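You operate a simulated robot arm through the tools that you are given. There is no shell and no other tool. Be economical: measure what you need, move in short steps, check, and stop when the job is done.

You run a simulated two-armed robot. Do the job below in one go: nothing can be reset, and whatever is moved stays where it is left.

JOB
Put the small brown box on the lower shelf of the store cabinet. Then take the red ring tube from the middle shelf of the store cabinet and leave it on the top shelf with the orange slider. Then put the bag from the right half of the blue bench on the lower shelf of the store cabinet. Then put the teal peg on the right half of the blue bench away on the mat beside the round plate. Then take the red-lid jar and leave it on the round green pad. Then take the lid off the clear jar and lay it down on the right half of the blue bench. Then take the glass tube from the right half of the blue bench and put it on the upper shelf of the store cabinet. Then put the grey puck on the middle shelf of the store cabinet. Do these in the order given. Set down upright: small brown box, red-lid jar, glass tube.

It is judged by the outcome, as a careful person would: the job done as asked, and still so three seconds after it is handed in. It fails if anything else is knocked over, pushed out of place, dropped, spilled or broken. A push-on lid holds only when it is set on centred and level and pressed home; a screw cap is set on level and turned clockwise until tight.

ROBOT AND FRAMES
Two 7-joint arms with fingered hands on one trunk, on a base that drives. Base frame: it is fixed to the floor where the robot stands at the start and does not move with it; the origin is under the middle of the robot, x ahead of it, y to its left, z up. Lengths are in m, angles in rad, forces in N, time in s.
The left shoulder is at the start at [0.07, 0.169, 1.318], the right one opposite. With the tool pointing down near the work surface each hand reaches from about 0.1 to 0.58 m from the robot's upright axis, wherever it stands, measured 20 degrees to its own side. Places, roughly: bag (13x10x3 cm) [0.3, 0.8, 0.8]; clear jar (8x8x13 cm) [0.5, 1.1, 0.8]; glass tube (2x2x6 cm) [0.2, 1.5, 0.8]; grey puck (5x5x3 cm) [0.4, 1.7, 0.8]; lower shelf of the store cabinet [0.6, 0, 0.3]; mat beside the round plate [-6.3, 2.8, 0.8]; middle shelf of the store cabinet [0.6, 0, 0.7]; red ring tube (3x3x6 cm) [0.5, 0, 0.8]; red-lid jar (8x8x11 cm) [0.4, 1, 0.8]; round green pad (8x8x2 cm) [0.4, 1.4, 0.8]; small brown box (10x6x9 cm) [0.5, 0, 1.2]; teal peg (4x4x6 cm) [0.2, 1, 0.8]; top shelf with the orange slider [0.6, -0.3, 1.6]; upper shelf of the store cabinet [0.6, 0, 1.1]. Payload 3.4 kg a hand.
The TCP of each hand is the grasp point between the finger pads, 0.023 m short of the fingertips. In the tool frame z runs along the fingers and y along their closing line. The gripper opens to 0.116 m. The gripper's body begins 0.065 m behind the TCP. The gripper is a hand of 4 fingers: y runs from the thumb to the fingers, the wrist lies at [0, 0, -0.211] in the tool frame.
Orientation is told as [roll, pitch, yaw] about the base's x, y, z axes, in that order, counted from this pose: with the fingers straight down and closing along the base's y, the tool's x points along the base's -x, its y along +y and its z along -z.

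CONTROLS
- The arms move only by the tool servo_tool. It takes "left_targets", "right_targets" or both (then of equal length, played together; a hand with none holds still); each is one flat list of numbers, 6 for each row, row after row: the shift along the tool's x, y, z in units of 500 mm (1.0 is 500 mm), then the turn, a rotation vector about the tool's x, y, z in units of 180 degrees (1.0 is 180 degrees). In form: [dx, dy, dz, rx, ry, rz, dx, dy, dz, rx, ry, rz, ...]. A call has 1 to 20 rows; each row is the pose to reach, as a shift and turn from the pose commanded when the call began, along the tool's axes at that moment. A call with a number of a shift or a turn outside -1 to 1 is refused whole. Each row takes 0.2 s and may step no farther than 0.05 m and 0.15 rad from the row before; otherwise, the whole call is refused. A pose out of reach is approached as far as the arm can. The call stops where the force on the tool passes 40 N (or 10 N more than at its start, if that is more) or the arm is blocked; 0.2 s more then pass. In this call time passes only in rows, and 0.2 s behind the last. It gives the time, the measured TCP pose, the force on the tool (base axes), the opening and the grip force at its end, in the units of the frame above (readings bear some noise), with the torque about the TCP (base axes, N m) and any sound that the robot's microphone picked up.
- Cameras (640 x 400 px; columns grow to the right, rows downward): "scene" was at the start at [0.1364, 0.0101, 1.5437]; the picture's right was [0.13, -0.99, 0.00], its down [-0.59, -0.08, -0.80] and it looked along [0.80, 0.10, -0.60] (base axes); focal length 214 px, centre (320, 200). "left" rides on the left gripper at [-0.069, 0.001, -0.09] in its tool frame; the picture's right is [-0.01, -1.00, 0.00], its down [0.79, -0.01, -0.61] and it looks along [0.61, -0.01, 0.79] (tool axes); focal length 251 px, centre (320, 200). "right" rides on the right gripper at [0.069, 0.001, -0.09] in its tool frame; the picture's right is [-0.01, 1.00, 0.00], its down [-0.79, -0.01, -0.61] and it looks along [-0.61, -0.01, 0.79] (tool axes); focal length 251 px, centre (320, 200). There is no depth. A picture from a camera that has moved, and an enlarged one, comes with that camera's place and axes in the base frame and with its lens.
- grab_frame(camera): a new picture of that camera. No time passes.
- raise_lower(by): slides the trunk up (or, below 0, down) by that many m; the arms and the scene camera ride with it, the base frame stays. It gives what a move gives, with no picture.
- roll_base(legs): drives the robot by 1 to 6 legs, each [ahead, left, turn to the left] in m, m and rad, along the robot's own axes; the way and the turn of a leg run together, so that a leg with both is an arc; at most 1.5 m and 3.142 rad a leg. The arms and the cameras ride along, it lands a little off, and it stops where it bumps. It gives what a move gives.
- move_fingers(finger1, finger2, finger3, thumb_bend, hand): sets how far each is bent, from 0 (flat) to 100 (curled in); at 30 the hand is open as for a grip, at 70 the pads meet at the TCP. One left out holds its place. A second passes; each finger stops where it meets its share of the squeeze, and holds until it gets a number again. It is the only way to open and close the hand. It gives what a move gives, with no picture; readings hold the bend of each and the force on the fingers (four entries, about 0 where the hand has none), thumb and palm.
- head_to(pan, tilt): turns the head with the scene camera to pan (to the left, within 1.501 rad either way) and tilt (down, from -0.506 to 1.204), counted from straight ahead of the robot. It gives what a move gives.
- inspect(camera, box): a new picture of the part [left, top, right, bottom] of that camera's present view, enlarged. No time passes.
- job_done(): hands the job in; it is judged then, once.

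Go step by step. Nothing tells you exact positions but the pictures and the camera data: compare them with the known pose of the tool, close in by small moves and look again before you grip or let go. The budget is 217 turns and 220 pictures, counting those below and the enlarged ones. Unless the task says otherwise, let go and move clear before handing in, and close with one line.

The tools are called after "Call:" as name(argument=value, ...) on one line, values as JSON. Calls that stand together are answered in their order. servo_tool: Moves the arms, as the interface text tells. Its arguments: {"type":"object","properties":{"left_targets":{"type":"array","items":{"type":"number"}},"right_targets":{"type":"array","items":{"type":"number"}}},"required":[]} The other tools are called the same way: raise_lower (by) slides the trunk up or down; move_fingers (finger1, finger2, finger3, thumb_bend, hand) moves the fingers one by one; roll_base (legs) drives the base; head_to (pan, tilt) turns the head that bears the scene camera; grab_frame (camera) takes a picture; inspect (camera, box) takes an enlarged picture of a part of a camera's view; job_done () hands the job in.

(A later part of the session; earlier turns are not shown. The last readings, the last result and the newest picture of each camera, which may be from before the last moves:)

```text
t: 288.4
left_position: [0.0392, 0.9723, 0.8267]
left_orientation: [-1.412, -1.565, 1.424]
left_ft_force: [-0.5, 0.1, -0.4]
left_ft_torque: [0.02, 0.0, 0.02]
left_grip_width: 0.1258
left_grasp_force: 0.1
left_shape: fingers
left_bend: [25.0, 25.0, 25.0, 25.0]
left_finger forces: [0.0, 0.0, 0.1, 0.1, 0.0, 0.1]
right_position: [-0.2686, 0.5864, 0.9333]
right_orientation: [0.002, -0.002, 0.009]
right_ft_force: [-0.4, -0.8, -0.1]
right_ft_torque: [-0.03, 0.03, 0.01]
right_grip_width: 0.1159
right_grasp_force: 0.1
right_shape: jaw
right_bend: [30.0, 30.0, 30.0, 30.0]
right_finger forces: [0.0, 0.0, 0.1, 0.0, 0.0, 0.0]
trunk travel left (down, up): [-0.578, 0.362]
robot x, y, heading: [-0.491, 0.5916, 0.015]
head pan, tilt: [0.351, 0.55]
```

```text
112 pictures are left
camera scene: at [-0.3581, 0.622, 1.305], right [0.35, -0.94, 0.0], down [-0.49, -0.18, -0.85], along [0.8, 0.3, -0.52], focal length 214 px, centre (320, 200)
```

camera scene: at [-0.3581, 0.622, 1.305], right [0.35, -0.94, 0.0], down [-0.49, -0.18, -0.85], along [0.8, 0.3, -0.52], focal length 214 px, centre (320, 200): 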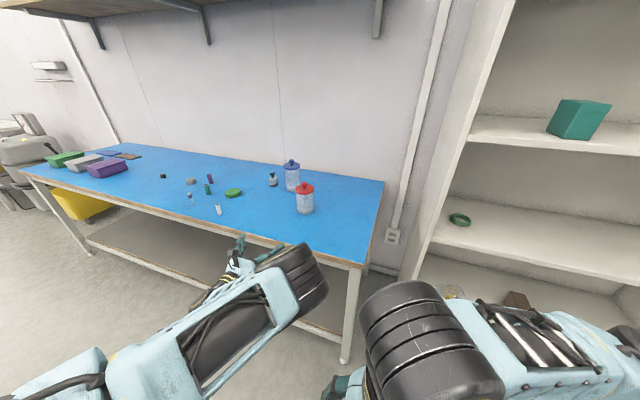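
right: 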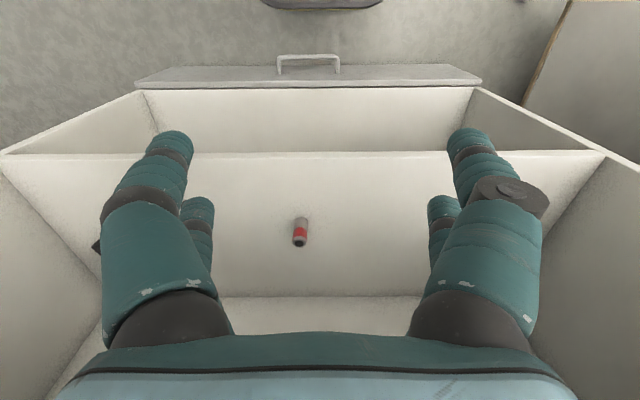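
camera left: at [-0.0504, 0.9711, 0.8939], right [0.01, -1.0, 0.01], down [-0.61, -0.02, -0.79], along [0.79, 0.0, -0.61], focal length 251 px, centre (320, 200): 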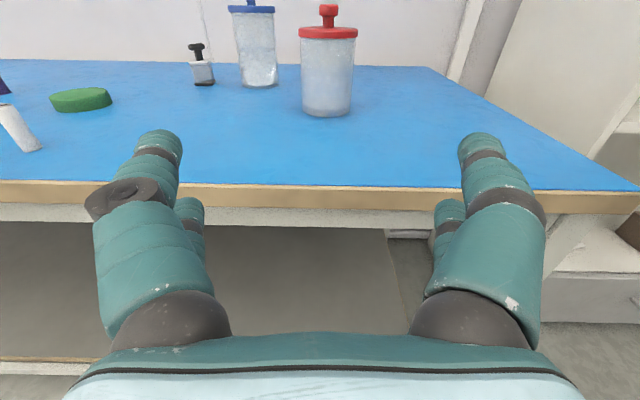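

Jar centre about (0.377, 0.963). I drive in, centre, and extend around it.

Call:
roll_base(legs=[[0.24, -0.004, -0.008]])

Call:
raise_lower(by=-0.014)

Call:
grab_frame(camera="left")

```text
t: 290.1
left_position: [0.2837, 0.9656, 0.8253]
left_orientation: [-1.313, -1.565, 1.323]
left_ft_force: [0.2, 0.3, -0.6]
left_ft_torque: [0.04, 0.01, 0.03]
left_grip_width: 0.1261
left_grasp_force: 0.2
left_shape: fingers
left_bend: [25.0, 25.0, 25.0, 25.0]
left_finger forces: [0.0, 0.1, 0.0, 0.0, 0.0, 0.0]
right_position: [-0.028, 0.5814, 0.933]
right_orientation: [0.002, -0.002, 0.004]
right_ft_force: [-0.3, -1.0, -0.2]
right_ft_torque: [0.04, 0.01, 0.02]
right_grip_width: 0.1157
right_grasp_force: 0.0
right_shape: jaw
right_bend: [30.0, 30.0, 30.0, 30.0]
right_finger forces: [0.0, 0.0, 0.1, 0.0, 0.1, 0.0]
trunk travel left (down, up): [-0.578, 0.362]
robot x, y, heading: [-0.252, 0.5885, 0.002]
head pan, tilt: [0.351, 0.55]
```

```text
t: 290.8
left_position: [0.2819, 0.9658, 0.8112]
left_orientation: [-1.37, -1.566, 1.375]
left_ft_force: [0.8, 0.2, 0.3]
left_ft_torque: [-0.02, 0.0, 0.0]
left_grip_width: 0.1259
left_grasp_force: 0.0
left_shape: fingers
left_bend: [25.0, 25.0, 25.0, 25.0]
left_finger forces: [0.0, 0.1, 0.1, 0.1, 0.0, 0.0]
right_position: [-0.028, 0.5811, 0.9202]
right_orientation: [0.001, 0.0, 0.005]
right_ft_force: [0.4, -0.9, -0.3]
right_ft_torque: [-0.02, -0.01, 0.0]
right_grip_width: 0.1159
right_grasp_force: 0.1
right_shape: jaw
right_bend: [30.0, 30.0, 30.0, 30.0]
right_finger forces: [0.0, 0.0, 0.0, 0.1, 0.1, 0.1]
trunk travel left (down, up): [-0.564, 0.376]
robot x, y, heading: [-0.2506, 0.5878, 0.001]
head pan, tilt: [0.351, 0.55]
```

```text
111 pictures are left
camera left: at [0.1919, 0.9657, 0.8797], right [0.01, -1.0, 0.01], down [-0.61, -0.02, -0.79], along [0.79, 0.0, -0.61], focal length 251 px, centre (320, 200)
```

left: 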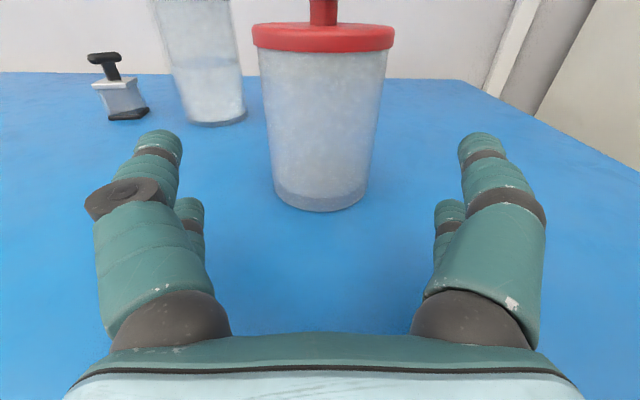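

Centred. I extend 9 cm so the jar body sits between the fingers, then grip.

Call:
servo_tool(left_targets=[0, 0, 0.05, 0, 0, 0, 0, 0, 0.1, 0, 0, 0, 0, 0, 0.15, 0, 0, 0, 0, 0, 0.184, 0, 0, 0])

Call:
move_fingers(hand="left", finger1=60, finger2=60, finger3=60, thumb_bend=60)

Call:
grab_frame(camera="left")

```text
t: 291.8
left_position: [0.3768, 0.9664, 0.811]
left_orientation: [-1.346, -1.566, 1.356]
left_ft_force: [0.5, 0.4, 0.0]
left_ft_torque: [0.0, 0.0, -0.03]
left_grip_width: 0.1259
left_grasp_force: 0.0
left_shape: fingers
left_bend: [25.0, 25.0, 25.0, 25.0]
left_finger forces: [0.1, 0.0, 0.0, 0.0, 0.0, 0.0]
right_position: [-0.0285, 0.5809, 0.9191]
right_orientation: [0.002, 0.001, 0.005]
right_ft_force: [0.4, -0.7, -0.1]
right_ft_torque: [-0.02, -0.01, 0.02]
right_grip_width: 0.116
right_grasp_force: 0.0
right_shape: jaw
right_bend: [30.0, 30.0, 30.0, 30.0]
right_finger forces: [0.0, 0.1, 0.0, 0.0, 0.1, 0.1]
trunk travel left (down, up): [-0.564, 0.376]
robot x, y, heading: [-0.254, 0.5908, 0.006]
head pan, tilt: [0.351, 0.55]
```

```text
t: 292.8
left_position: [0.3766, 0.966, 0.8107]
left_orientation: [-1.357, -1.565, 1.364]
left_ft_force: [1.2, -1.4, 0.5]
left_ft_torque: [0.13, -0.04, -0.03]
left_grip_width: 0.0715
left_grasp_force: 30.2
left_shape: fingers
left_bend: [50.0, 50.0, 49.0, 49.0]
left_finger forces: [14.6, 14.7, 11.5, 0.1, 19.9, 0.1]
right_position: [-0.029, 0.5813, 0.9185]
right_orientation: [0.003, -0.001, 0.004]
right_ft_force: [-0.7, 1.1, -0.4]
right_ft_torque: [0.0, -0.02, -0.02]
right_grip_width: 0.116
right_grasp_force: 0.1
right_shape: jaw
right_bend: [30.0, 30.0, 30.0, 30.0]
right_finger forces: [0.1, 0.0, 0.0, 0.0, 0.0, 0.0]
trunk travel left (down, up): [-0.564, 0.376]
robot x, y, heading: [-0.2506, 0.5891, 0.002]
head pan, tilt: [0.351, 0.55]
```

```text
110 pictures are left
camera left: at [0.2854, 0.966, 0.8786], right [0.01, -1.0, 0.01], down [-0.61, -0.02, -0.79], along [0.79, 0.0, -0.61], focal length 251 px, centre (320, 200)
```

left: 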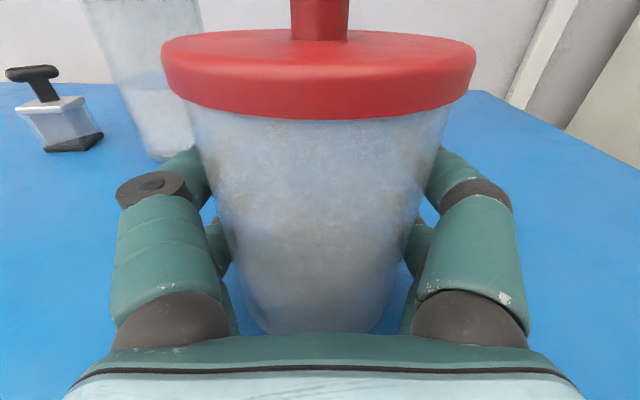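

Gripped at 30 N around the body. I lift 12 cm and back away, then view the pad area.

Call:
raise_lower(by=0.13)

Call:
roll_base(legs=[[-0.25, 0, 0]])

Call:
head_to(pan=0.7, tilt=0.55)

Call:
inspect(camera="scene", box=[160, 80, 480, 280])

Call:
grab_frame(camera="left")

```text
t: 294.4
left_position: [0.377, 0.9671, 0.9406]
left_orientation: [-1.194, -1.562, 1.204]
left_ft_force: [0.4, 0.8, -6.5]
left_ft_torque: [-0.01, -0.02, -0.01]
left_grip_width: 0.0713
left_grasp_force: 30.3
left_shape: fingers
left_bend: [50.0, 50.0, 49.0, 49.0]
left_finger forces: [15.1, 14.8, 11.0, 0.0, 19.5, 0.0]
right_position: [-0.0266, 0.5825, 1.0491]
right_orientation: [0.001, 0.001, 0.003]
right_ft_force: [-0.4, 0.0, 0.0]
right_ft_torque: [-0.02, 0.02, 0.02]
right_grip_width: 0.1159
right_grasp_force: 0.0
right_shape: jaw
right_bend: [30.0, 30.0, 30.0, 30.0]
right_finger forces: [0.1, 0.0, 0.1, 0.1, 0.0, 0.1]
trunk travel left (down, up): [-0.694, 0.246]
robot x, y, heading: [-0.2525, 0.5848, 0.002]
head pan, tilt: [0.351, 0.55]
```

```text
t: 296.2
left_position: [0.1293, 0.9659, 0.9392]
left_orientation: [-1.155, -1.562, 1.164]
left_ft_force: [0.1, 0.5, -6.0]
left_ft_torque: [-0.04, -0.02, 0.01]
left_grip_width: 0.0712
left_grasp_force: 30.1
left_shape: fingers
left_bend: [50.0, 51.0, 49.0, 49.0]
left_finger forces: [15.1, 14.8, 11.0, 0.0, 19.6, 0.1]
right_position: [-0.2751, 0.5814, 1.0491]
right_orientation: [0.002, 0.003, 0.004]
right_ft_force: [0.2, 0.4, -0.3]
right_ft_torque: [-0.03, 0.0, 0.01]
right_grip_width: 0.1161
right_grasp_force: 0.0
right_shape: jaw
right_bend: [30.0, 30.0, 30.0, 30.0]
right_finger forces: [0.0, 0.1, 0.1, 0.0, 0.1, 0.0]
trunk travel left (down, up): [-0.694, 0.246]
robot x, y, heading: [-0.5008, 0.5865, -0.002]
head pan, tilt: [0.351, 0.55]
```

```text
t: 297.0
left_position: [0.1281, 0.9672, 0.9404]
left_orientation: [-1.192, -1.564, 1.197]
left_ft_force: [0.2, 0.2, -5.6]
left_ft_torque: [0.01, 0.01, 0.01]
left_grip_width: 0.0715
left_grasp_force: 30.4
left_shape: fingers
left_bend: [50.0, 51.0, 49.0, 49.0]
left_finger forces: [15.1, 14.8, 10.9, 0.1, 19.5, 0.0]
right_position: [-0.2748, 0.5801, 1.0492]
right_orientation: [0.001, 0.001, 0.001]
right_ft_force: [0.8, -0.1, -0.1]
right_ft_torque: [0.0, 0.01, -0.03]
right_grip_width: 0.1158
right_grasp_force: 0.1
right_shape: jaw
right_bend: [30.0, 30.0, 30.0, 30.0]
right_finger forces: [0.0, 0.0, 0.0, 0.1, 0.0, 0.0]
trunk travel left (down, up): [-0.694, 0.246]
robot x, y, heading: [-0.5027, 0.59, 0.002]
head pan, tilt: [0.7, 0.55]
```

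```text
2.00 times, centred on (320, 180) of scene
camera zoom: at [-0.3801, 0.6457, 1.4208], right [0.64, -0.77, 0.0], down [-0.4, -0.34, -0.85], along [0.65, 0.55, -0.52], focal length 429 px, centre (320, 240)
```

zoom: 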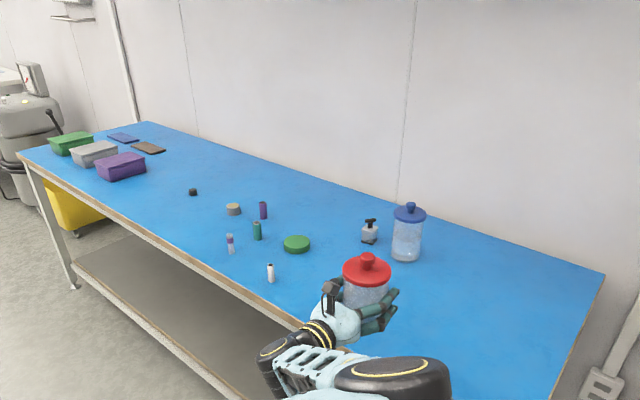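

```text
108 pictures are left
camera left: at [0.0383, 0.966, 1.0076], right [0.01, -1.0, 0.01], down [-0.61, -0.02, -0.79], along [0.79, 0.0, -0.61], focal length 251 px, centre (320, 200)
```

left: 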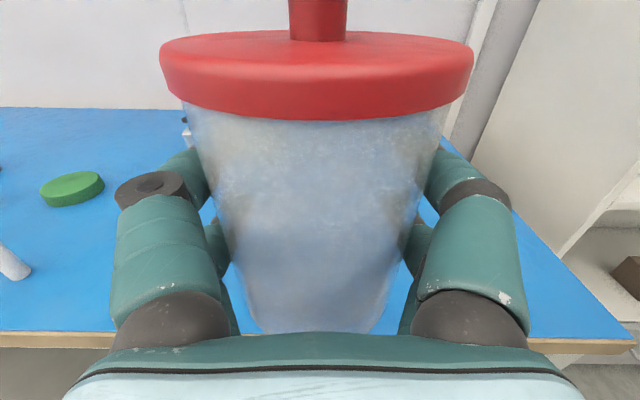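

Two small tubes flank the pad, and the palm would be as low as their tops. I set the jar back down and re-grip it 2 cm higher so the hand clears them.

Call:
roll_base(legs=[[0.24, 0, 0]])

Call:
raise_lower(by=-0.129)

Call:
move_fingers(hand="left", finger1=38, finger2=38, finger3=38, thumb_bend=38)

Call:
raise_lower(by=0.02)

Call:
grab_frame(camera="left")

```text
t: 298.8
left_position: [0.3705, 0.9665, 0.9396]
left_orientation: [-1.287, -1.565, 1.293]
left_ft_force: [0.3, -0.2, -6.1]
left_ft_torque: [0.0, -0.04, -0.01]
left_grip_width: 0.0711
left_grasp_force: 30.1
left_shape: fingers
left_bend: [50.0, 51.0, 49.0, 49.0]
left_finger forces: [15.1, 14.8, 10.9, 0.0, 19.5, 0.0]
right_position: [-0.0332, 0.5822, 1.0507]
right_orientation: [0.003, -0.001, 0.005]
right_ft_force: [-0.1, 0.3, -0.8]
right_ft_torque: [-0.01, -0.01, 0.02]
right_grip_width: 0.116
right_grasp_force: 0.1
right_shape: jaw
right_bend: [30.0, 30.0, 30.0, 30.0]
right_finger forces: [0.1, 0.0, 0.0, 0.1, 0.0, 0.0]
trunk travel left (down, up): [-0.694, 0.246]
robot x, y, heading: [-0.2578, 0.5886, 0.003]
head pan, tilt: [0.7, 0.55]
```

```text
t: 300.4
left_position: [0.3724, 0.9663, 0.8118]
left_orientation: [-1.253, -1.566, 1.26]
left_ft_force: [0.1, -0.8, -3.4]
left_ft_torque: [0.01, 0.0, -0.03]
left_grip_width: 0.0712
left_grasp_force: 30.1
left_shape: fingers
left_bend: [51.0, 51.0, 49.0, 49.0]
left_finger forces: [14.9, 14.5, 11.2, 0.0, 19.5, 0.0]
right_position: [-0.0328, 0.5802, 0.9215]
right_orientation: [0.001, 0.001, 0.003]
right_ft_force: [0.7, -0.4, -0.3]
right_ft_torque: [-0.01, -0.02, 0.04]
right_grip_width: 0.1156
right_grasp_force: 0.0
right_shape: jaw
right_bend: [30.0, 30.0, 30.0, 30.0]
right_finger forces: [0.0, 0.0, 0.0, 0.1, 0.1, 0.0]
trunk travel left (down, up): [-0.565, 0.375]
robot x, y, heading: [-0.259, 0.5903, 0.002]
head pan, tilt: [0.7, 0.55]
```

```text
t: 301.4
left_position: [0.3707, 0.966, 0.8118]
left_orientation: [-1.322, -1.566, 1.329]
left_ft_force: [-1.1, 0.4, -0.7]
left_ft_torque: [0.0, -0.04, -0.03]
left_grip_width: 0.0932
left_grasp_force: 0.1
left_shape: fingers
left_bend: [38.0, 38.0, 38.0, 38.0]
left_finger forces: [0.0, 0.0, 0.1, 0.0, 0.0, 0.1]
right_position: [-0.0333, 0.5811, 0.921]
right_orientation: [0.001, 0.0, 0.004]
right_ft_force: [-0.3, 1.4, 0.2]
right_ft_torque: [-0.01, 0.02, -0.01]
right_grip_width: 0.1156
right_grasp_force: 0.0
right_shape: jaw
right_bend: [30.0, 30.0, 30.0, 30.0]
right_finger forces: [0.0, 0.1, 0.1, 0.1, 0.1, 0.1]
trunk travel left (down, up): [-0.565, 0.375]
robot x, y, heading: [-0.2605, 0.5937, -0.002]
head pan, tilt: [0.7, 0.55]
```

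```text
t: 302.0
left_position: [0.3714, 0.9658, 0.8307]
left_orientation: [-1.266, -1.565, 1.273]
left_ft_force: [-0.1, 0.3, 0.7]
left_ft_torque: [0.0, -0.01, -0.02]
left_grip_width: 0.0932
left_grasp_force: 0.1
left_shape: fingers
left_bend: [38.0, 38.0, 38.0, 38.0]
left_finger forces: [0.1, 0.0, 0.0, 0.0, 0.1, 0.0]
right_position: [-0.0338, 0.5815, 0.9403]
right_orientation: [0.001, 0.001, 0.003]
right_ft_force: [0.3, 0.7, 0.0]
right_ft_torque: [-0.01, -0.03, 0.01]
right_grip_width: 0.1156
right_grasp_force: 0.0
right_shape: jaw
right_bend: [30.0, 30.0, 30.0, 30.0]
right_finger forces: [0.0, 0.0, 0.0, 0.0, 0.0, 0.0]
trunk travel left (down, up): [-0.585, 0.355]
robot x, y, heading: [-0.2523, 0.5899, 0.001]
head pan, tilt: [0.7, 0.55]
```

```text
107 pictures are left
camera left: at [0.2805, 0.9661, 0.8992], right [0.01, -1.0, 0.01], down [-0.61, -0.02, -0.79], along [0.79, 0.0, -0.61], focal length 251 px, centre (320, 200)
```

left: 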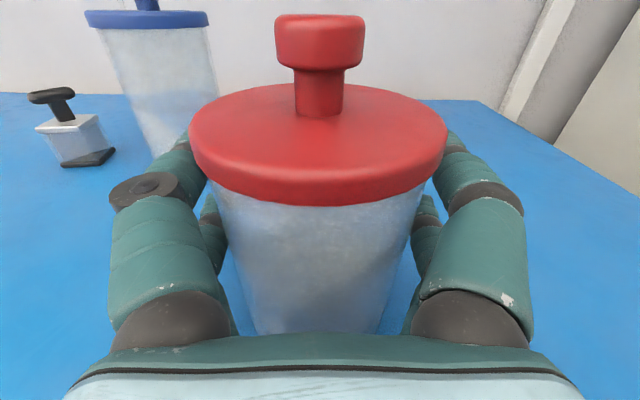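

The upper fingers would be near the lid's lower edge, so I lower 6 mm and grip the body there.

Call:
raise_lower(by=-0.006)

Call:
move_fingers(hand="left", finger1=60, finger2=60, finger3=60, thumb_bend=60)

Call:
raise_lower(by=0.13)

Call:
roll_base(legs=[[-0.2, 0, 0], [0, 0.41, 0]])

Call:
grab_frame(camera="left")

Call:
grab_frame(camera="scene")

```text
t: 302.6
left_position: [0.3706, 0.9653, 0.8257]
left_orientation: [-1.309, -1.566, 1.315]
left_ft_force: [1.5, -0.4, 0.1]
left_ft_torque: [-0.02, -0.03, 0.0]
left_grip_width: 0.0933
left_grasp_force: 0.0
left_shape: fingers
left_bend: [38.0, 38.0, 38.0, 38.0]
left_finger forces: [0.0, 0.0, 0.0, 0.0, 0.1, 0.1]
right_position: [-0.0337, 0.5823, 0.9348]
right_orientation: [0.001, 0.001, 0.004]
right_ft_force: [-0.1, 0.1, 0.3]
right_ft_torque: [0.02, -0.03, -0.02]
right_grip_width: 0.1158
right_grasp_force: 0.1
right_shape: jaw
right_bend: [30.0, 30.0, 30.0, 30.0]
right_finger forces: [0.1, 0.0, 0.0, 0.1, 0.0, 0.0]
trunk travel left (down, up): [-0.579, 0.361]
robot x, y, heading: [-0.2561, 0.5863, 0.0]
head pan, tilt: [0.7, 0.55]
```

```text
t: 303.6
left_position: [0.3706, 0.9658, 0.8248]
left_orientation: [-1.319, -1.567, 1.324]
left_ft_force: [1.6, 0.2, 0.5]
left_ft_torque: [0.1, 0.01, -0.11]
left_grip_width: 0.071
left_grasp_force: 28.5
left_shape: fingers
left_bend: [51.0, 50.0, 49.0, 49.0]
left_finger forces: [14.5, 14.5, 10.4, 0.0, 18.3, 0.0]
right_position: [-0.0335, 0.5808, 0.9355]
right_orientation: [0.003, -0.001, 0.005]
right_ft_force: [0.3, -0.3, 0.4]
right_ft_torque: [0.03, 0.02, 0.0]
right_grip_width: 0.1156
right_grasp_force: 0.0
right_shape: jaw
right_bend: [30.0, 30.0, 30.0, 30.0]
right_finger forces: [0.0, 0.1, 0.1, 0.1, 0.0, 0.0]
trunk travel left (down, up): [-0.579, 0.361]
robot x, y, heading: [-0.2569, 0.589, -0.002]
head pan, tilt: [0.7, 0.55]
```

```text
t: 305.2
left_position: [0.3718, 0.9667, 0.9547]
left_orientation: [-1.148, -1.562, 1.161]
left_ft_force: [-0.2, -0.3, -5.8]
left_ft_torque: [0.0, -0.04, 0.01]
left_grip_width: 0.0708
left_grasp_force: 28.7
left_shape: fingers
left_bend: [51.0, 51.0, 49.0, 49.0]
left_finger forces: [14.7, 14.3, 10.3, 0.0, 18.0, 0.0]
right_position: [-0.0325, 0.5817, 1.064]
right_orientation: [0.001, 0.001, 0.004]
right_ft_force: [0.3, -0.3, 0.6]
right_ft_torque: [0.0, 0.03, -0.01]
right_grip_width: 0.116
right_grasp_force: 0.2
right_shape: jaw
right_bend: [30.0, 30.0, 30.0, 30.0]
right_finger forces: [0.1, 0.0, 0.1, 0.0, 0.1, 0.1]
trunk travel left (down, up): [-0.709, 0.231]
robot x, y, heading: [-0.259, 0.59, -0.003]
head pan, tilt: [0.7, 0.55]
```

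```text
t: 308.9
left_position: [0.1713, 1.3781, 0.9548]
left_orientation: [-1.159, -1.567, 1.164]
left_ft_force: [0.2, 0.0, -5.6]
left_ft_torque: [0.0, -0.03, 0.03]
left_grip_width: 0.0705
left_grasp_force: 28.3
left_shape: fingers
left_bend: [51.0, 51.0, 49.0, 49.0]
left_finger forces: [14.7, 14.4, 10.3, 0.1, 17.8, 0.1]
right_position: [-0.2358, 0.9942, 1.065]
right_orientation: [0.002, 0.002, 0.0]
right_ft_force: [-1.7, 0.7, 1.1]
right_ft_torque: [0.01, -0.01, 0.01]
right_grip_width: 0.1161
right_grasp_force: 0.2
right_shape: jaw
right_bend: [30.0, 30.0, 30.0, 30.0]
right_finger forces: [0.0, 0.0, 0.0, 0.0, 0.1, 0.0]
trunk travel left (down, up): [-0.709, 0.231]
robot x, y, heading: [-0.4621, 1.0003, -0.003]
head pan, tilt: [0.7, 0.55]
```

```text
106 pictures are left
camera left: at [0.0799, 1.3788, 1.0228], right [0.0, -1.0, 0.01], down [-0.61, -0.01, -0.79], along [0.79, -0.01, -0.61], focal length 251 px, centre (320, 200)
```

left: 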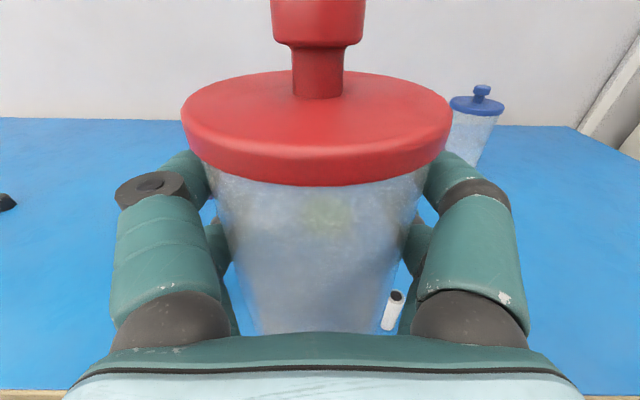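

```text
105 pictures are left
camera scene: at [-0.3393, 1.0593, 1.4359], right [0.64, -0.77, 0.0], down [-0.4, -0.34, -0.85], along [0.65, 0.55, -0.52], focal length 214 px, centre (320, 200)
```

scene: 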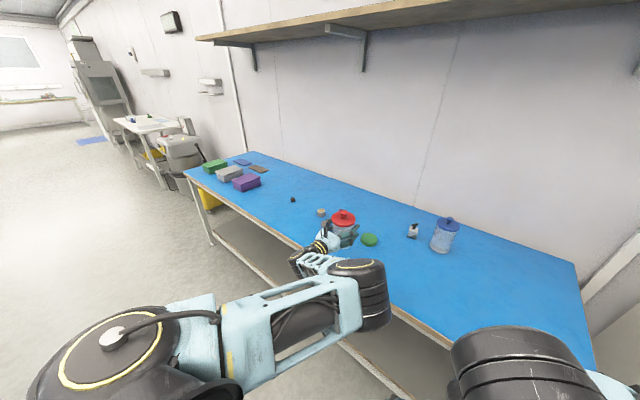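

Combining several views, the pad centre is about (0.363, 1.36), and the white tube at (0.207, 1.307) would be under the palm's edge. I yaw the hand slightly so the palm passes between the tubes, and move over the pad.

Call:
servo_tool(left_targets=[0, 0, 0, 0.027, 0, 0, 0, 0, 0, 0.054, 0, 0])

Call:
roll_base(legs=[[0.189, -0.016, 0.003]])

Call:
head_to(pan=0.55, tilt=0.75)

Call:
grab_frame(camera="left")

Call:
inspect(camera="scene", box=[160, 80, 480, 280])

```text
t: 309.5
left_position: [0.1706, 1.379, 0.9526]
left_orientation: [-1.311, -1.564, 1.14]
left_ft_force: [0.9, 1.1, -6.1]
left_ft_torque: [0.0, -0.01, -0.02]
left_grip_width: 0.0708
left_grasp_force: 28.8
left_shape: fingers
left_bend: [51.0, 51.0, 49.0, 49.0]
left_finger forces: [14.5, 14.4, 10.3, 0.0, 17.7, 0.0]
right_position: [-0.2343, 0.9952, 1.0642]
right_orientation: [0.001, 0.003, 0.0]
right_ft_force: [-0.5, -0.4, 0.7]
right_ft_torque: [-0.03, -0.01, 0.01]
right_grip_width: 0.1159
right_grasp_force: 0.0
right_shape: jaw
right_bend: [30.0, 30.0, 30.0, 30.0]
right_finger forces: [0.0, 0.0, 0.0, 0.0, 0.0, 0.1]
trunk travel left (down, up): [-0.709, 0.231]
robot x, y, heading: [-0.4586, 1.0025, -0.004]
head pan, tilt: [0.7, 0.55]
```

```text
t: 311.1
left_position: [0.3554, 1.3656, 0.9542]
left_orientation: [-1.458, -1.563, 1.298]
left_ft_force: [0.6, -0.1, -5.8]
left_ft_torque: [-0.01, 0.0, -0.01]
left_grip_width: 0.0707
left_grasp_force: 28.9
left_shape: fingers
left_bend: [51.0, 51.0, 49.0, 49.0]
left_finger forces: [14.5, 14.3, 10.3, 0.0, 17.7, 0.0]
right_position: [-0.0488, 0.9805, 1.0643]
right_orientation: [0.0, 0.001, 0.004]
right_ft_force: [0.0, -1.0, -0.3]
right_ft_torque: [-0.01, 0.02, 0.01]
right_grip_width: 0.116
right_grasp_force: 0.0
right_shape: jaw
right_bend: [30.0, 30.0, 30.0, 30.0]
right_finger forces: [0.0, 0.1, 0.1, 0.0, 0.1, 0.0]
trunk travel left (down, up): [-0.709, 0.231]
robot x, y, heading: [-0.2731, 0.988, 0.001]
head pan, tilt: [0.7, 0.55]
```

```text
t: 311.8
left_position: [0.3566, 1.3662, 0.9536]
left_orientation: [-1.216, -1.563, 1.055]
left_ft_force: [0.1, 0.1, -5.4]
left_ft_torque: [-0.01, -0.04, 0.03]
left_grip_width: 0.0707
left_grasp_force: 29.2
left_shape: fingers
left_bend: [51.0, 51.0, 49.0, 49.0]
left_finger forces: [14.5, 14.4, 10.1, 0.0, 17.7, 0.0]
right_position: [-0.0476, 0.9804, 1.0642]
right_orientation: [0.002, 0.001, 0.005]
right_ft_force: [0.0, 0.8, -0.3]
right_ft_torque: [0.02, 0.0, 0.01]
right_grip_width: 0.1158
right_grasp_force: 0.1
right_shape: jaw
right_bend: [30.0, 30.0, 30.0, 30.0]
right_finger forces: [0.1, 0.0, 0.0, 0.1, 0.0, 0.0]
trunk travel left (down, up): [-0.709, 0.231]
robot x, y, heading: [-0.2697, 0.9854, 0.001]
head pan, tilt: [0.55, 0.75]
```

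```text
104 pictures are left
camera left: at [0.267, 1.3808, 1.0216], right [-0.16, -0.99, 0.02], down [-0.6, 0.09, -0.79], along [0.78, -0.14, -0.61], focal length 251 px, centre (320, 200)
```

left: 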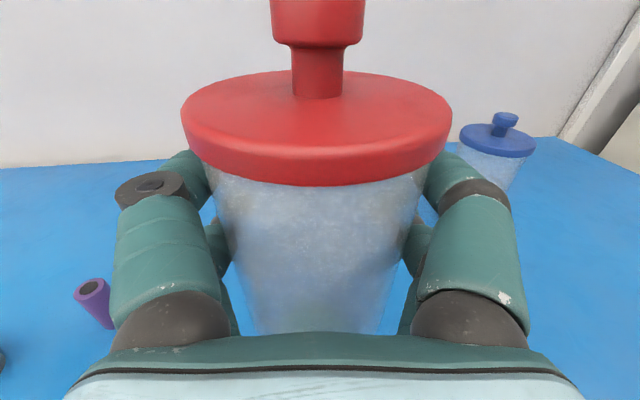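

```text
2.00 times, centred on (320, 180) of scene
camera zoom: at [-0.1498, 1.0299, 1.4184], right [0.52, -0.85, 0.0], down [-0.58, -0.36, -0.73], along [0.62, 0.38, -0.68], focal length 429 px, centre (320, 240)
```

zoom: 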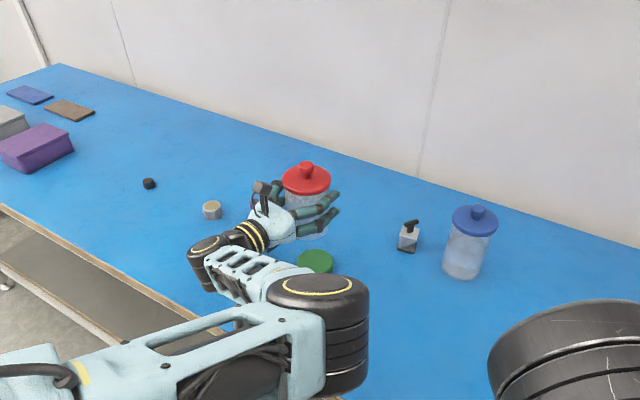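

The pad appears right below. I nudge forward slightly and lower to just above it.

Call:
roll_base(legs=[[0.01, -0.002, 0]])

Call:
raise_lower(by=-0.085)

Call:
inspect(camera="scene", box=[220, 110, 440, 248])

Call:
grab_frame(camera="left")

```text
t: 312.6
left_position: [0.364, 1.3651, 0.9556]
left_orientation: [-1.652, -1.564, 1.492]
left_ft_force: [-0.4, -0.3, -6.2]
left_ft_torque: [-0.04, 0.0, 0.01]
left_grip_width: 0.0707
left_grasp_force: 28.5
left_shape: fingers
left_bend: [51.0, 51.0, 49.0, 49.0]
left_finger forces: [14.5, 14.3, 10.2, 0.0, 17.7, 0.1]
right_position: [-0.0396, 0.9781, 1.0649]
right_orientation: [0.002, -0.002, 0.005]
right_ft_force: [-0.1, -0.6, 0.3]
right_ft_torque: [-0.04, 0.0, -0.04]
right_grip_width: 0.1158
right_grasp_force: 0.1
right_shape: jaw
right_bend: [30.0, 30.0, 30.0, 30.0]
right_finger forces: [0.1, 0.0, 0.0, 0.0, 0.2, 0.0]
trunk travel left (down, up): [-0.709, 0.231]
robot x, y, heading: [-0.2618, 0.984, 0.003]
head pan, tilt: [0.55, 0.75]
```

```text
t: 313.8
left_position: [0.3654, 1.3639, 0.8698]
left_orientation: [-1.306, -1.563, 1.146]
left_ft_force: [0.3, 0.0, -5.4]
left_ft_torque: [0.01, 0.01, 0.0]
left_grip_width: 0.0706
left_grasp_force: 28.8
left_shape: fingers
left_bend: [51.0, 51.0, 49.0, 49.0]
left_finger forces: [14.5, 14.3, 10.2, 0.0, 17.7, 0.0]
right_position: [-0.0385, 0.9786, 0.9786]
right_orientation: [0.002, 0.0, 0.005]
right_ft_force: [0.7, -0.4, 0.1]
right_ft_torque: [0.01, 0.02, 0.0]
right_grip_width: 0.1161
right_grasp_force: 0.1
right_shape: jaw
right_bend: [30.0, 30.0, 30.0, 30.0]
right_finger forces: [0.0, 0.0, 0.0, 0.0, 0.1, 0.0]
trunk travel left (down, up): [-0.624, 0.316]
robot x, y, heading: [-0.2584, 0.9815, -0.003]
head pan, tilt: [0.55, 0.75]
```

```text
2.90 times, centred on (330, 179) of scene
camera zoom: at [-0.1409, 1.0278, 1.3335], right [0.52, -0.85, 0.0], down [-0.58, -0.36, -0.73], along [0.62, 0.38, -0.68], focal length 622 px, centre (291, 261)
```

zoom: 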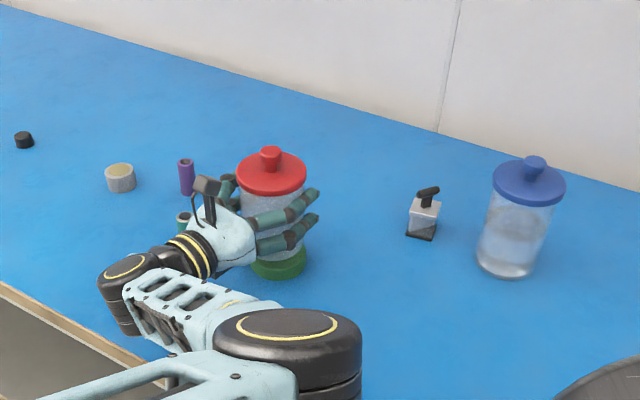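

```text
101 pictures are left
camera left: at [0.276, 1.3789, 0.937], right [-0.16, -0.99, 0.02], down [-0.6, 0.09, -0.79], along [0.78, -0.14, -0.61], focal length 251 px, centre (320, 200)
```

left: 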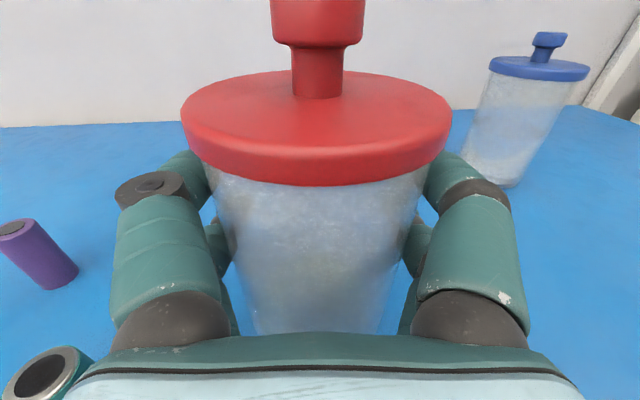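

The jar hangs centred over the pad. I lower until contact.

Call:
raise_lower(by=-0.018)

Call:
raise_lower(by=-0.004)

Call:
inspect(camera="scene", box=[220, 110, 440, 248])

```text
t: 314.4
left_position: [0.3654, 1.3644, 0.8514]
left_orientation: [-1.328, -1.564, 1.168]
left_ft_force: [-0.6, 0.0, -6.0]
left_ft_torque: [0.03, 0.01, -0.04]
left_grip_width: 0.0707
left_grasp_force: 28.2
left_shape: fingers
left_bend: [51.0, 51.0, 49.0, 49.0]
left_finger forces: [14.4, 14.3, 10.3, 0.0, 17.8, 0.0]
right_position: [-0.0383, 0.9783, 0.9618]
right_orientation: [0.002, -0.002, 0.007]
right_ft_force: [0.4, 0.3, -0.2]
right_ft_torque: [-0.03, -0.01, 0.01]
right_grip_width: 0.116
right_grasp_force: 0.1
right_shape: jaw
right_bend: [30.0, 30.0, 30.0, 30.0]
right_finger forces: [0.1, 0.1, 0.0, 0.0, 0.0, 0.0]
trunk travel left (down, up): [-0.606, 0.334]
robot x, y, heading: [-0.262, 0.9844, -0.001]
head pan, tilt: [0.55, 0.75]
```

```text
t: 314.9
left_position: [0.366, 1.3641, 0.8477]
left_orientation: [-1.309, -1.563, 1.148]
left_ft_force: [1.5, 0.2, -5.0]
left_ft_torque: [-0.05, 0.01, 0.0]
left_grip_width: 0.0709
left_grasp_force: 28.5
left_shape: fingers
left_bend: [51.0, 51.0, 49.0, 49.0]
left_finger forces: [14.4, 14.3, 10.3, 0.0, 17.6, 0.1]
right_position: [-0.0376, 0.9788, 0.9576]
right_orientation: [0.001, 0.003, 0.005]
right_ft_force: [-0.5, 0.1, -0.8]
right_ft_torque: [0.01, 0.02, 0.02]
right_grip_width: 0.1159
right_grasp_force: 0.0
right_shape: jaw
right_bend: [30.0, 30.0, 30.0, 30.0]
right_finger forces: [0.0, 0.0, 0.0, 0.0, 0.1, 0.1]
trunk travel left (down, up): [-0.602, 0.338]
robot x, y, heading: [-0.2649, 0.9852, 0.004]
head pan, tilt: [0.55, 0.75]
```

```text
2.90 times, centred on (330, 179) of scene
camera zoom: at [-0.1409, 1.0278, 1.3115], right [0.52, -0.85, 0.0], down [-0.58, -0.36, -0.73], along [0.62, 0.38, -0.68], focal length 622 px, centre (291, 261)
```

zoom: 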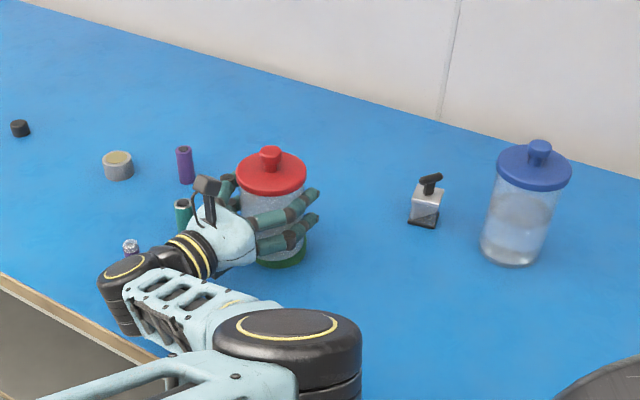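

Call:
raise_lower(by=-0.003)

Call:
raise_lower(by=-0.003)

```text
t: 315.5
left_position: [0.3654, 1.3638, 0.8449]
left_orientation: [-1.646, -1.567, 1.484]
left_ft_force: [0.6, 0.7, 0.3]
left_ft_torque: [0.16, -0.08, 0.0]
left_grip_width: 0.0706
left_grasp_force: 28.7
left_shape: fingers
left_bend: [51.0, 51.0, 49.0, 49.0]
left_finger forces: [14.5, 14.6, 10.1, 0.1, 17.8, 0.0]
right_position: [-0.0376, 0.9785, 0.9549]
right_orientation: [0.001, 0.001, 0.007]
right_ft_force: [-0.1, 0.3, 0.1]
right_ft_torque: [0.02, 0.01, -0.01]
right_grip_width: 0.1158
right_grasp_force: 0.1
right_shape: jaw
right_bend: [30.0, 30.0, 30.0, 30.0]
right_finger forces: [0.0, 0.1, 0.0, 0.0, 0.0, 0.0]
trunk travel left (down, up): [-0.599, 0.341]
robot x, y, heading: [-0.2623, 0.9822, -0.0]
head pan, tilt: [0.55, 0.75]
```

```text
t: 316.0
left_position: [0.3648, 1.3625, 0.8448]
left_orientation: [-2.428, -1.565, 2.267]
left_ft_force: [3.4, 3.8, 13.6]
left_ft_torque: [0.29, 0.01, -0.1]
left_grip_width: 0.0704
left_grasp_force: 29.5
left_shape: fingers
left_bend: [51.0, 51.0, 49.0, 49.0]
left_finger forces: [15.5, 15.4, 9.7, 0.1, 17.2, 0.0]
right_position: [-0.0401, 0.9777, 0.9523]
right_orientation: [0.003, -0.002, 0.005]
right_ft_force: [0.4, -1.3, -0.6]
right_ft_torque: [0.02, 0.02, -0.01]
right_grip_width: 0.1161
right_grasp_force: 0.0
right_shape: jaw
right_bend: [30.0, 30.0, 30.0, 30.0]
right_finger forces: [0.1, 0.1, 0.0, 0.0, 0.2, 0.0]
trunk travel left (down, up): [-0.596, 0.344]
robot x, y, heading: [-0.2648, 0.9881, 0.002]
head pan, tilt: [0.55, 0.75]
```

The jar sits on the pad. I relieve slightly and release, opening the left-side fingers only a little because of the green tube.

Call:
raise_lower(by=0.002)

Call:
move_fingers(hand="left", finger1=45, finger2=45, finger3=42, thumb_bend=42)

Call:
grab_frame(camera="left")

Call:
inspect(camera="scene", box=[220, 110, 440, 248])

```text
t: 316.5
left_position: [0.3641, 1.3633, 0.8438]
left_orientation: [-1.625, -1.566, 1.465]
left_ft_force: [2.5, 1.4, 10.5]
left_ft_torque: [0.28, 0.02, -0.05]
left_grip_width: 0.0704
left_grasp_force: 28.6
left_shape: fingers
left_bend: [51.0, 51.0, 49.0, 49.0]
left_finger forces: [14.9, 15.5, 9.5, 0.0, 17.4, 0.1]
right_position: [-0.0399, 0.9774, 0.9545]
right_orientation: [0.003, -0.001, 0.006]
right_ft_force: [1.0, -0.9, 0.1]
right_ft_torque: [0.01, 0.02, 0.01]
right_grip_width: 0.1156
right_grasp_force: 0.0
right_shape: jaw
right_bend: [30.0, 30.0, 30.0, 30.0]
right_finger forces: [0.0, 0.0, 0.0, 0.0, 0.1, 0.1]
trunk travel left (down, up): [-0.598, 0.342]
robot x, y, heading: [-0.2651, 0.9846, -0.002]
head pan, tilt: [0.55, 0.75]
```

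```text
t: 317.5
left_position: [0.365, 1.3633, 0.8422]
left_orientation: [-1.386, -1.564, 1.226]
left_ft_force: [-1.2, 0.9, -1.4]
left_ft_torque: [-0.01, 0.0, 0.02]
left_grip_width: 0.0786
left_grasp_force: 0.5
left_shape: fingers
left_bend: [44.0, 44.0, 42.0, 42.0]
left_finger forces: [0.5, 0.6, 0.4, 0.0, 0.4, 0.0]
right_position: [-0.0391, 0.9778, 0.9537]
right_orientation: [0.001, 0.001, 0.005]
right_ft_force: [0.4, -0.5, 0.6]
right_ft_torque: [-0.04, -0.01, 0.02]
right_grip_width: 0.1159
right_grasp_force: 0.2
right_shape: jaw
right_bend: [30.0, 30.0, 30.0, 30.0]
right_finger forces: [0.1, 0.1, 0.1, 0.1, 0.0, 0.0]
trunk travel left (down, up): [-0.598, 0.342]
robot x, y, heading: [-0.2606, 0.987, 0.002]
head pan, tilt: [0.55, 0.75]
```

```text
99 pictures are left
camera left: at [0.2754, 1.3786, 0.9114], right [-0.16, -0.99, 0.02], down [-0.6, 0.09, -0.79], along [0.78, -0.14, -0.61], focal length 251 px, centre (320, 200)
```

left: 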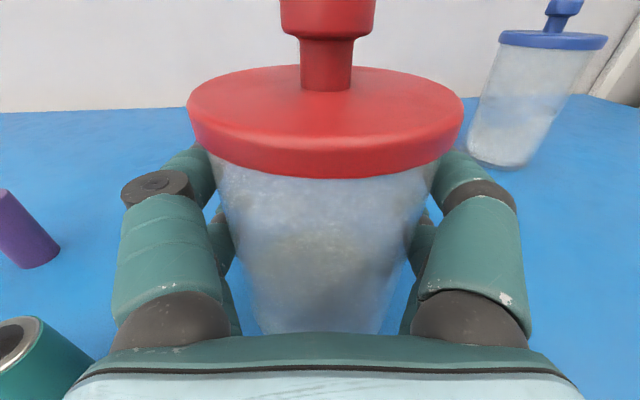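

```text
2.90 times, centred on (330, 179) of scene
camera zoom: at [-0.1418, 1.0274, 1.3076], right [0.52, -0.85, 0.0], down [-0.58, -0.36, -0.73], along [0.62, 0.38, -0.68], focal length 622 px, centre (291, 261)
```

zoom: 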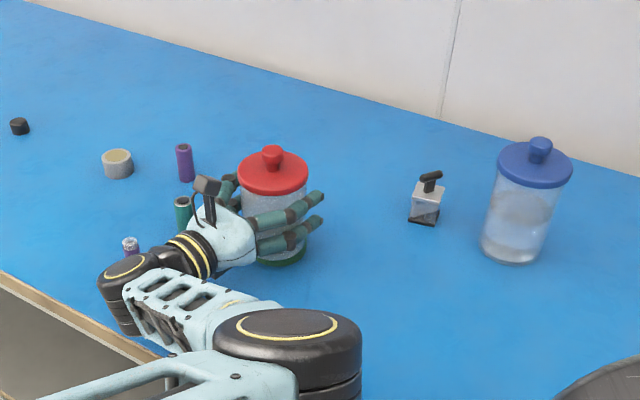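

Still touching lightly; I open a bit further, then retreat 7 cm along the hand axis.

Call:
move_fingers(hand="left", finger1=40, finger2=40, finger3=36, thumb_bend=36)

Call:
servo_tool(left_targets=[0, 0, -0.05, 0, 0, 0, 0, 0, -0.1, 0, 0, 0, 0, 0, -0.145, 0, 0, 0])

Call:
grab_frame(camera="left")

Call:
inspect(camera="scene", box=[220, 110, 440, 248])

```text
t: 318.5
left_position: [0.365, 1.3635, 0.8447]
left_orientation: [-1.41, -1.566, 1.247]
left_ft_force: [0.2, 0.0, -0.4]
left_ft_torque: [0.01, 0.02, -0.03]
left_grip_width: 0.0931
left_grasp_force: 0.0
left_shape: fingers
left_bend: [40.0, 40.0, 36.0, 36.0]
left_finger forces: [0.0, 0.1, 0.0, 0.0, 0.0, 0.0]
right_position: [-0.0388, 0.978, 0.9536]
right_orientation: [0.003, 0.0, 0.007]
right_ft_force: [-0.1, 0.0, 0.2]
right_ft_torque: [0.0, 0.01, 0.03]
right_grip_width: 0.1161
right_grasp_force: 0.1
right_shape: jaw
right_bend: [30.0, 30.0, 30.0, 30.0]
right_finger forces: [0.0, 0.0, 0.0, 0.0, 0.0, 0.0]
trunk travel left (down, up): [-0.598, 0.342]
robot x, y, heading: [-0.2639, 0.9848, 0.002]
head pan, tilt: [0.55, 0.75]
```

```text
t: 319.3
left_position: [0.2916, 1.3748, 0.8423]
left_orientation: [-1.501, -1.564, 1.338]
left_ft_force: [-0.1, -0.5, -0.1]
left_ft_torque: [0.01, 0.02, -0.01]
left_grip_width: 0.0933
left_grasp_force: 0.1
left_shape: fingers
left_bend: [40.0, 40.0, 36.0, 36.0]
left_finger forces: [0.0, 0.1, 0.0, 0.0, 0.0, 0.1]
right_position: [-0.0387, 0.9775, 0.954]
right_orientation: [0.002, 0.001, 0.004]
right_ft_force: [0.4, 0.6, -0.2]
right_ft_torque: [0.01, 0.01, 0.0]
right_grip_width: 0.1157
right_grasp_force: 0.0
right_shape: jaw
right_bend: [30.0, 30.0, 30.0, 30.0]
right_finger forces: [0.0, 0.0, 0.1, 0.0, 0.1, 0.0]
trunk travel left (down, up): [-0.598, 0.342]
robot x, y, heading: [-0.2642, 0.9824, 0.003]
head pan, tilt: [0.55, 0.75]
```

```text
97 pictures are left
camera left: at [0.2025, 1.3893, 0.9109], right [-0.16, -0.99, 0.01], down [-0.6, 0.09, -0.79], along [0.78, -0.14, -0.61], focal length 251 px, centre (320, 200)
```

left: 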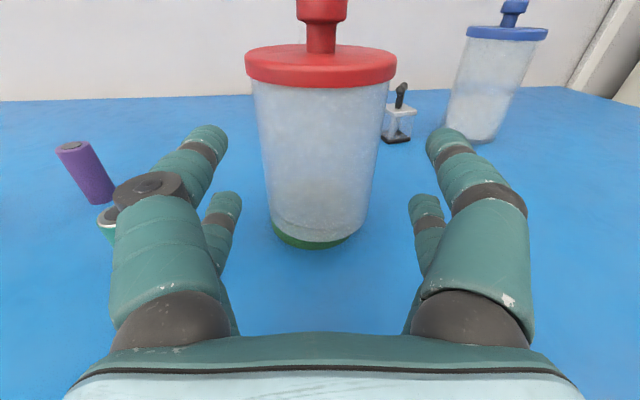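

```text
2.90 times, centred on (330, 179) of scene
camera zoom: at [-0.1423, 1.0273, 1.3076], right [0.52, -0.85, 0.0], down [-0.58, -0.36, -0.73], along [0.62, 0.38, -0.68], focal length 622 px, centre (291, 261)
```

zoom: 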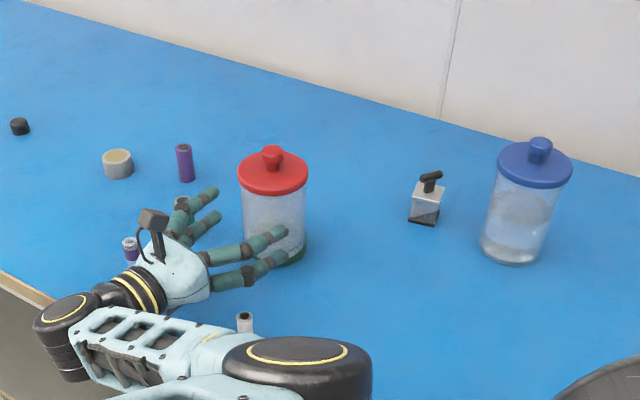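

The red-lid jar stands on the green pad. I raise the hand clear.

Call:
raise_lower(by=0.2)

Call:
roll_base(legs=[[-0.25, 0, 0]])

Call:
grab_frame(camera="left")

Call:
inspect(camera="scene", box=[240, 60, 560, 260])

```text
t: 321.5
left_position: [0.292, 1.3739, 1.0433]
left_orientation: [-1.409, -1.566, 1.248]
left_ft_force: [0.7, 0.7, 0.1]
left_ft_torque: [0.01, 0.02, 0.02]
left_grip_width: 0.0933
left_grasp_force: 0.1
left_shape: fingers
left_bend: [40.0, 40.0, 36.0, 36.0]
left_finger forces: [0.1, 0.0, 0.0, 0.0, 0.0, 0.1]
right_position: [-0.0384, 0.9769, 1.1544]
right_orientation: [0.002, 0.001, 0.006]
right_ft_force: [0.6, 0.3, -0.1]
right_ft_torque: [0.01, 0.0, -0.02]
right_grip_width: 0.1159
right_grasp_force: 0.0
right_shape: jaw
right_bend: [30.0, 30.0, 30.0, 30.0]
right_finger forces: [0.0, 0.0, 0.1, 0.1, 0.0, 0.0]
trunk travel left (down, up): [-0.798, 0.142]
robot x, y, heading: [-0.2602, 0.9829, -0.001]
head pan, tilt: [0.55, 0.75]
```

```text
t: 323.3
left_position: [0.0504, 1.3734, 1.0426]
left_orientation: [-1.259, -1.563, 1.097]
left_ft_force: [-0.1, 0.4, 0.3]
left_ft_torque: [-0.01, 0.01, 0.01]
left_grip_width: 0.0935
left_grasp_force: 0.0
left_shape: fingers
left_bend: [40.0, 40.0, 36.0, 36.0]
left_finger forces: [0.0, 0.1, 0.1, 0.1, 0.0, 0.0]
right_position: [-0.2814, 0.9768, 1.1538]
right_orientation: [0.002, 0.001, 0.002]
right_ft_force: [0.4, 0.6, -0.4]
right_ft_torque: [-0.02, -0.03, -0.01]
right_grip_width: 0.1159
right_grasp_force: 0.0
right_shape: jaw
right_bend: [30.0, 30.0, 30.0, 30.0]
right_finger forces: [0.0, 0.0, 0.0, 0.0, 0.0, 0.0]
trunk travel left (down, up): [-0.798, 0.142]
robot x, y, heading: [-0.5051, 0.9865, 0.0]
head pan, tilt: [0.55, 0.75]
```

```text
95 pictures are left
camera left: at [-0.0387, 1.3885, 1.1102], right [-0.16, -0.99, 0.01], down [-0.6, 0.09, -0.79], along [0.78, -0.14, -0.61], focal length 251 px, centre (320, 200)
```

left: 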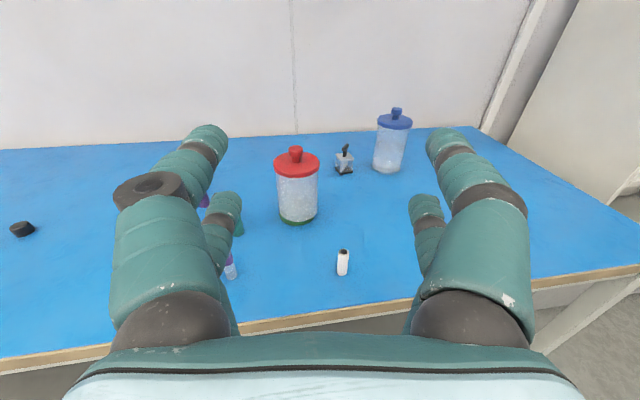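

```text
2.00 times, centred on (400, 160) of scene
camera zoom: at [-0.3837, 1.0268, 1.5074], right [0.52, -0.85, 0.0], down [-0.58, -0.36, -0.73], along [0.62, 0.38, -0.68], focal length 429 px, centre (160, 280)
```

zoom: 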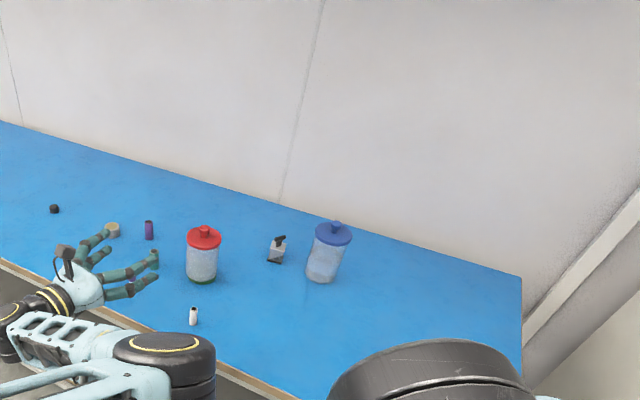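

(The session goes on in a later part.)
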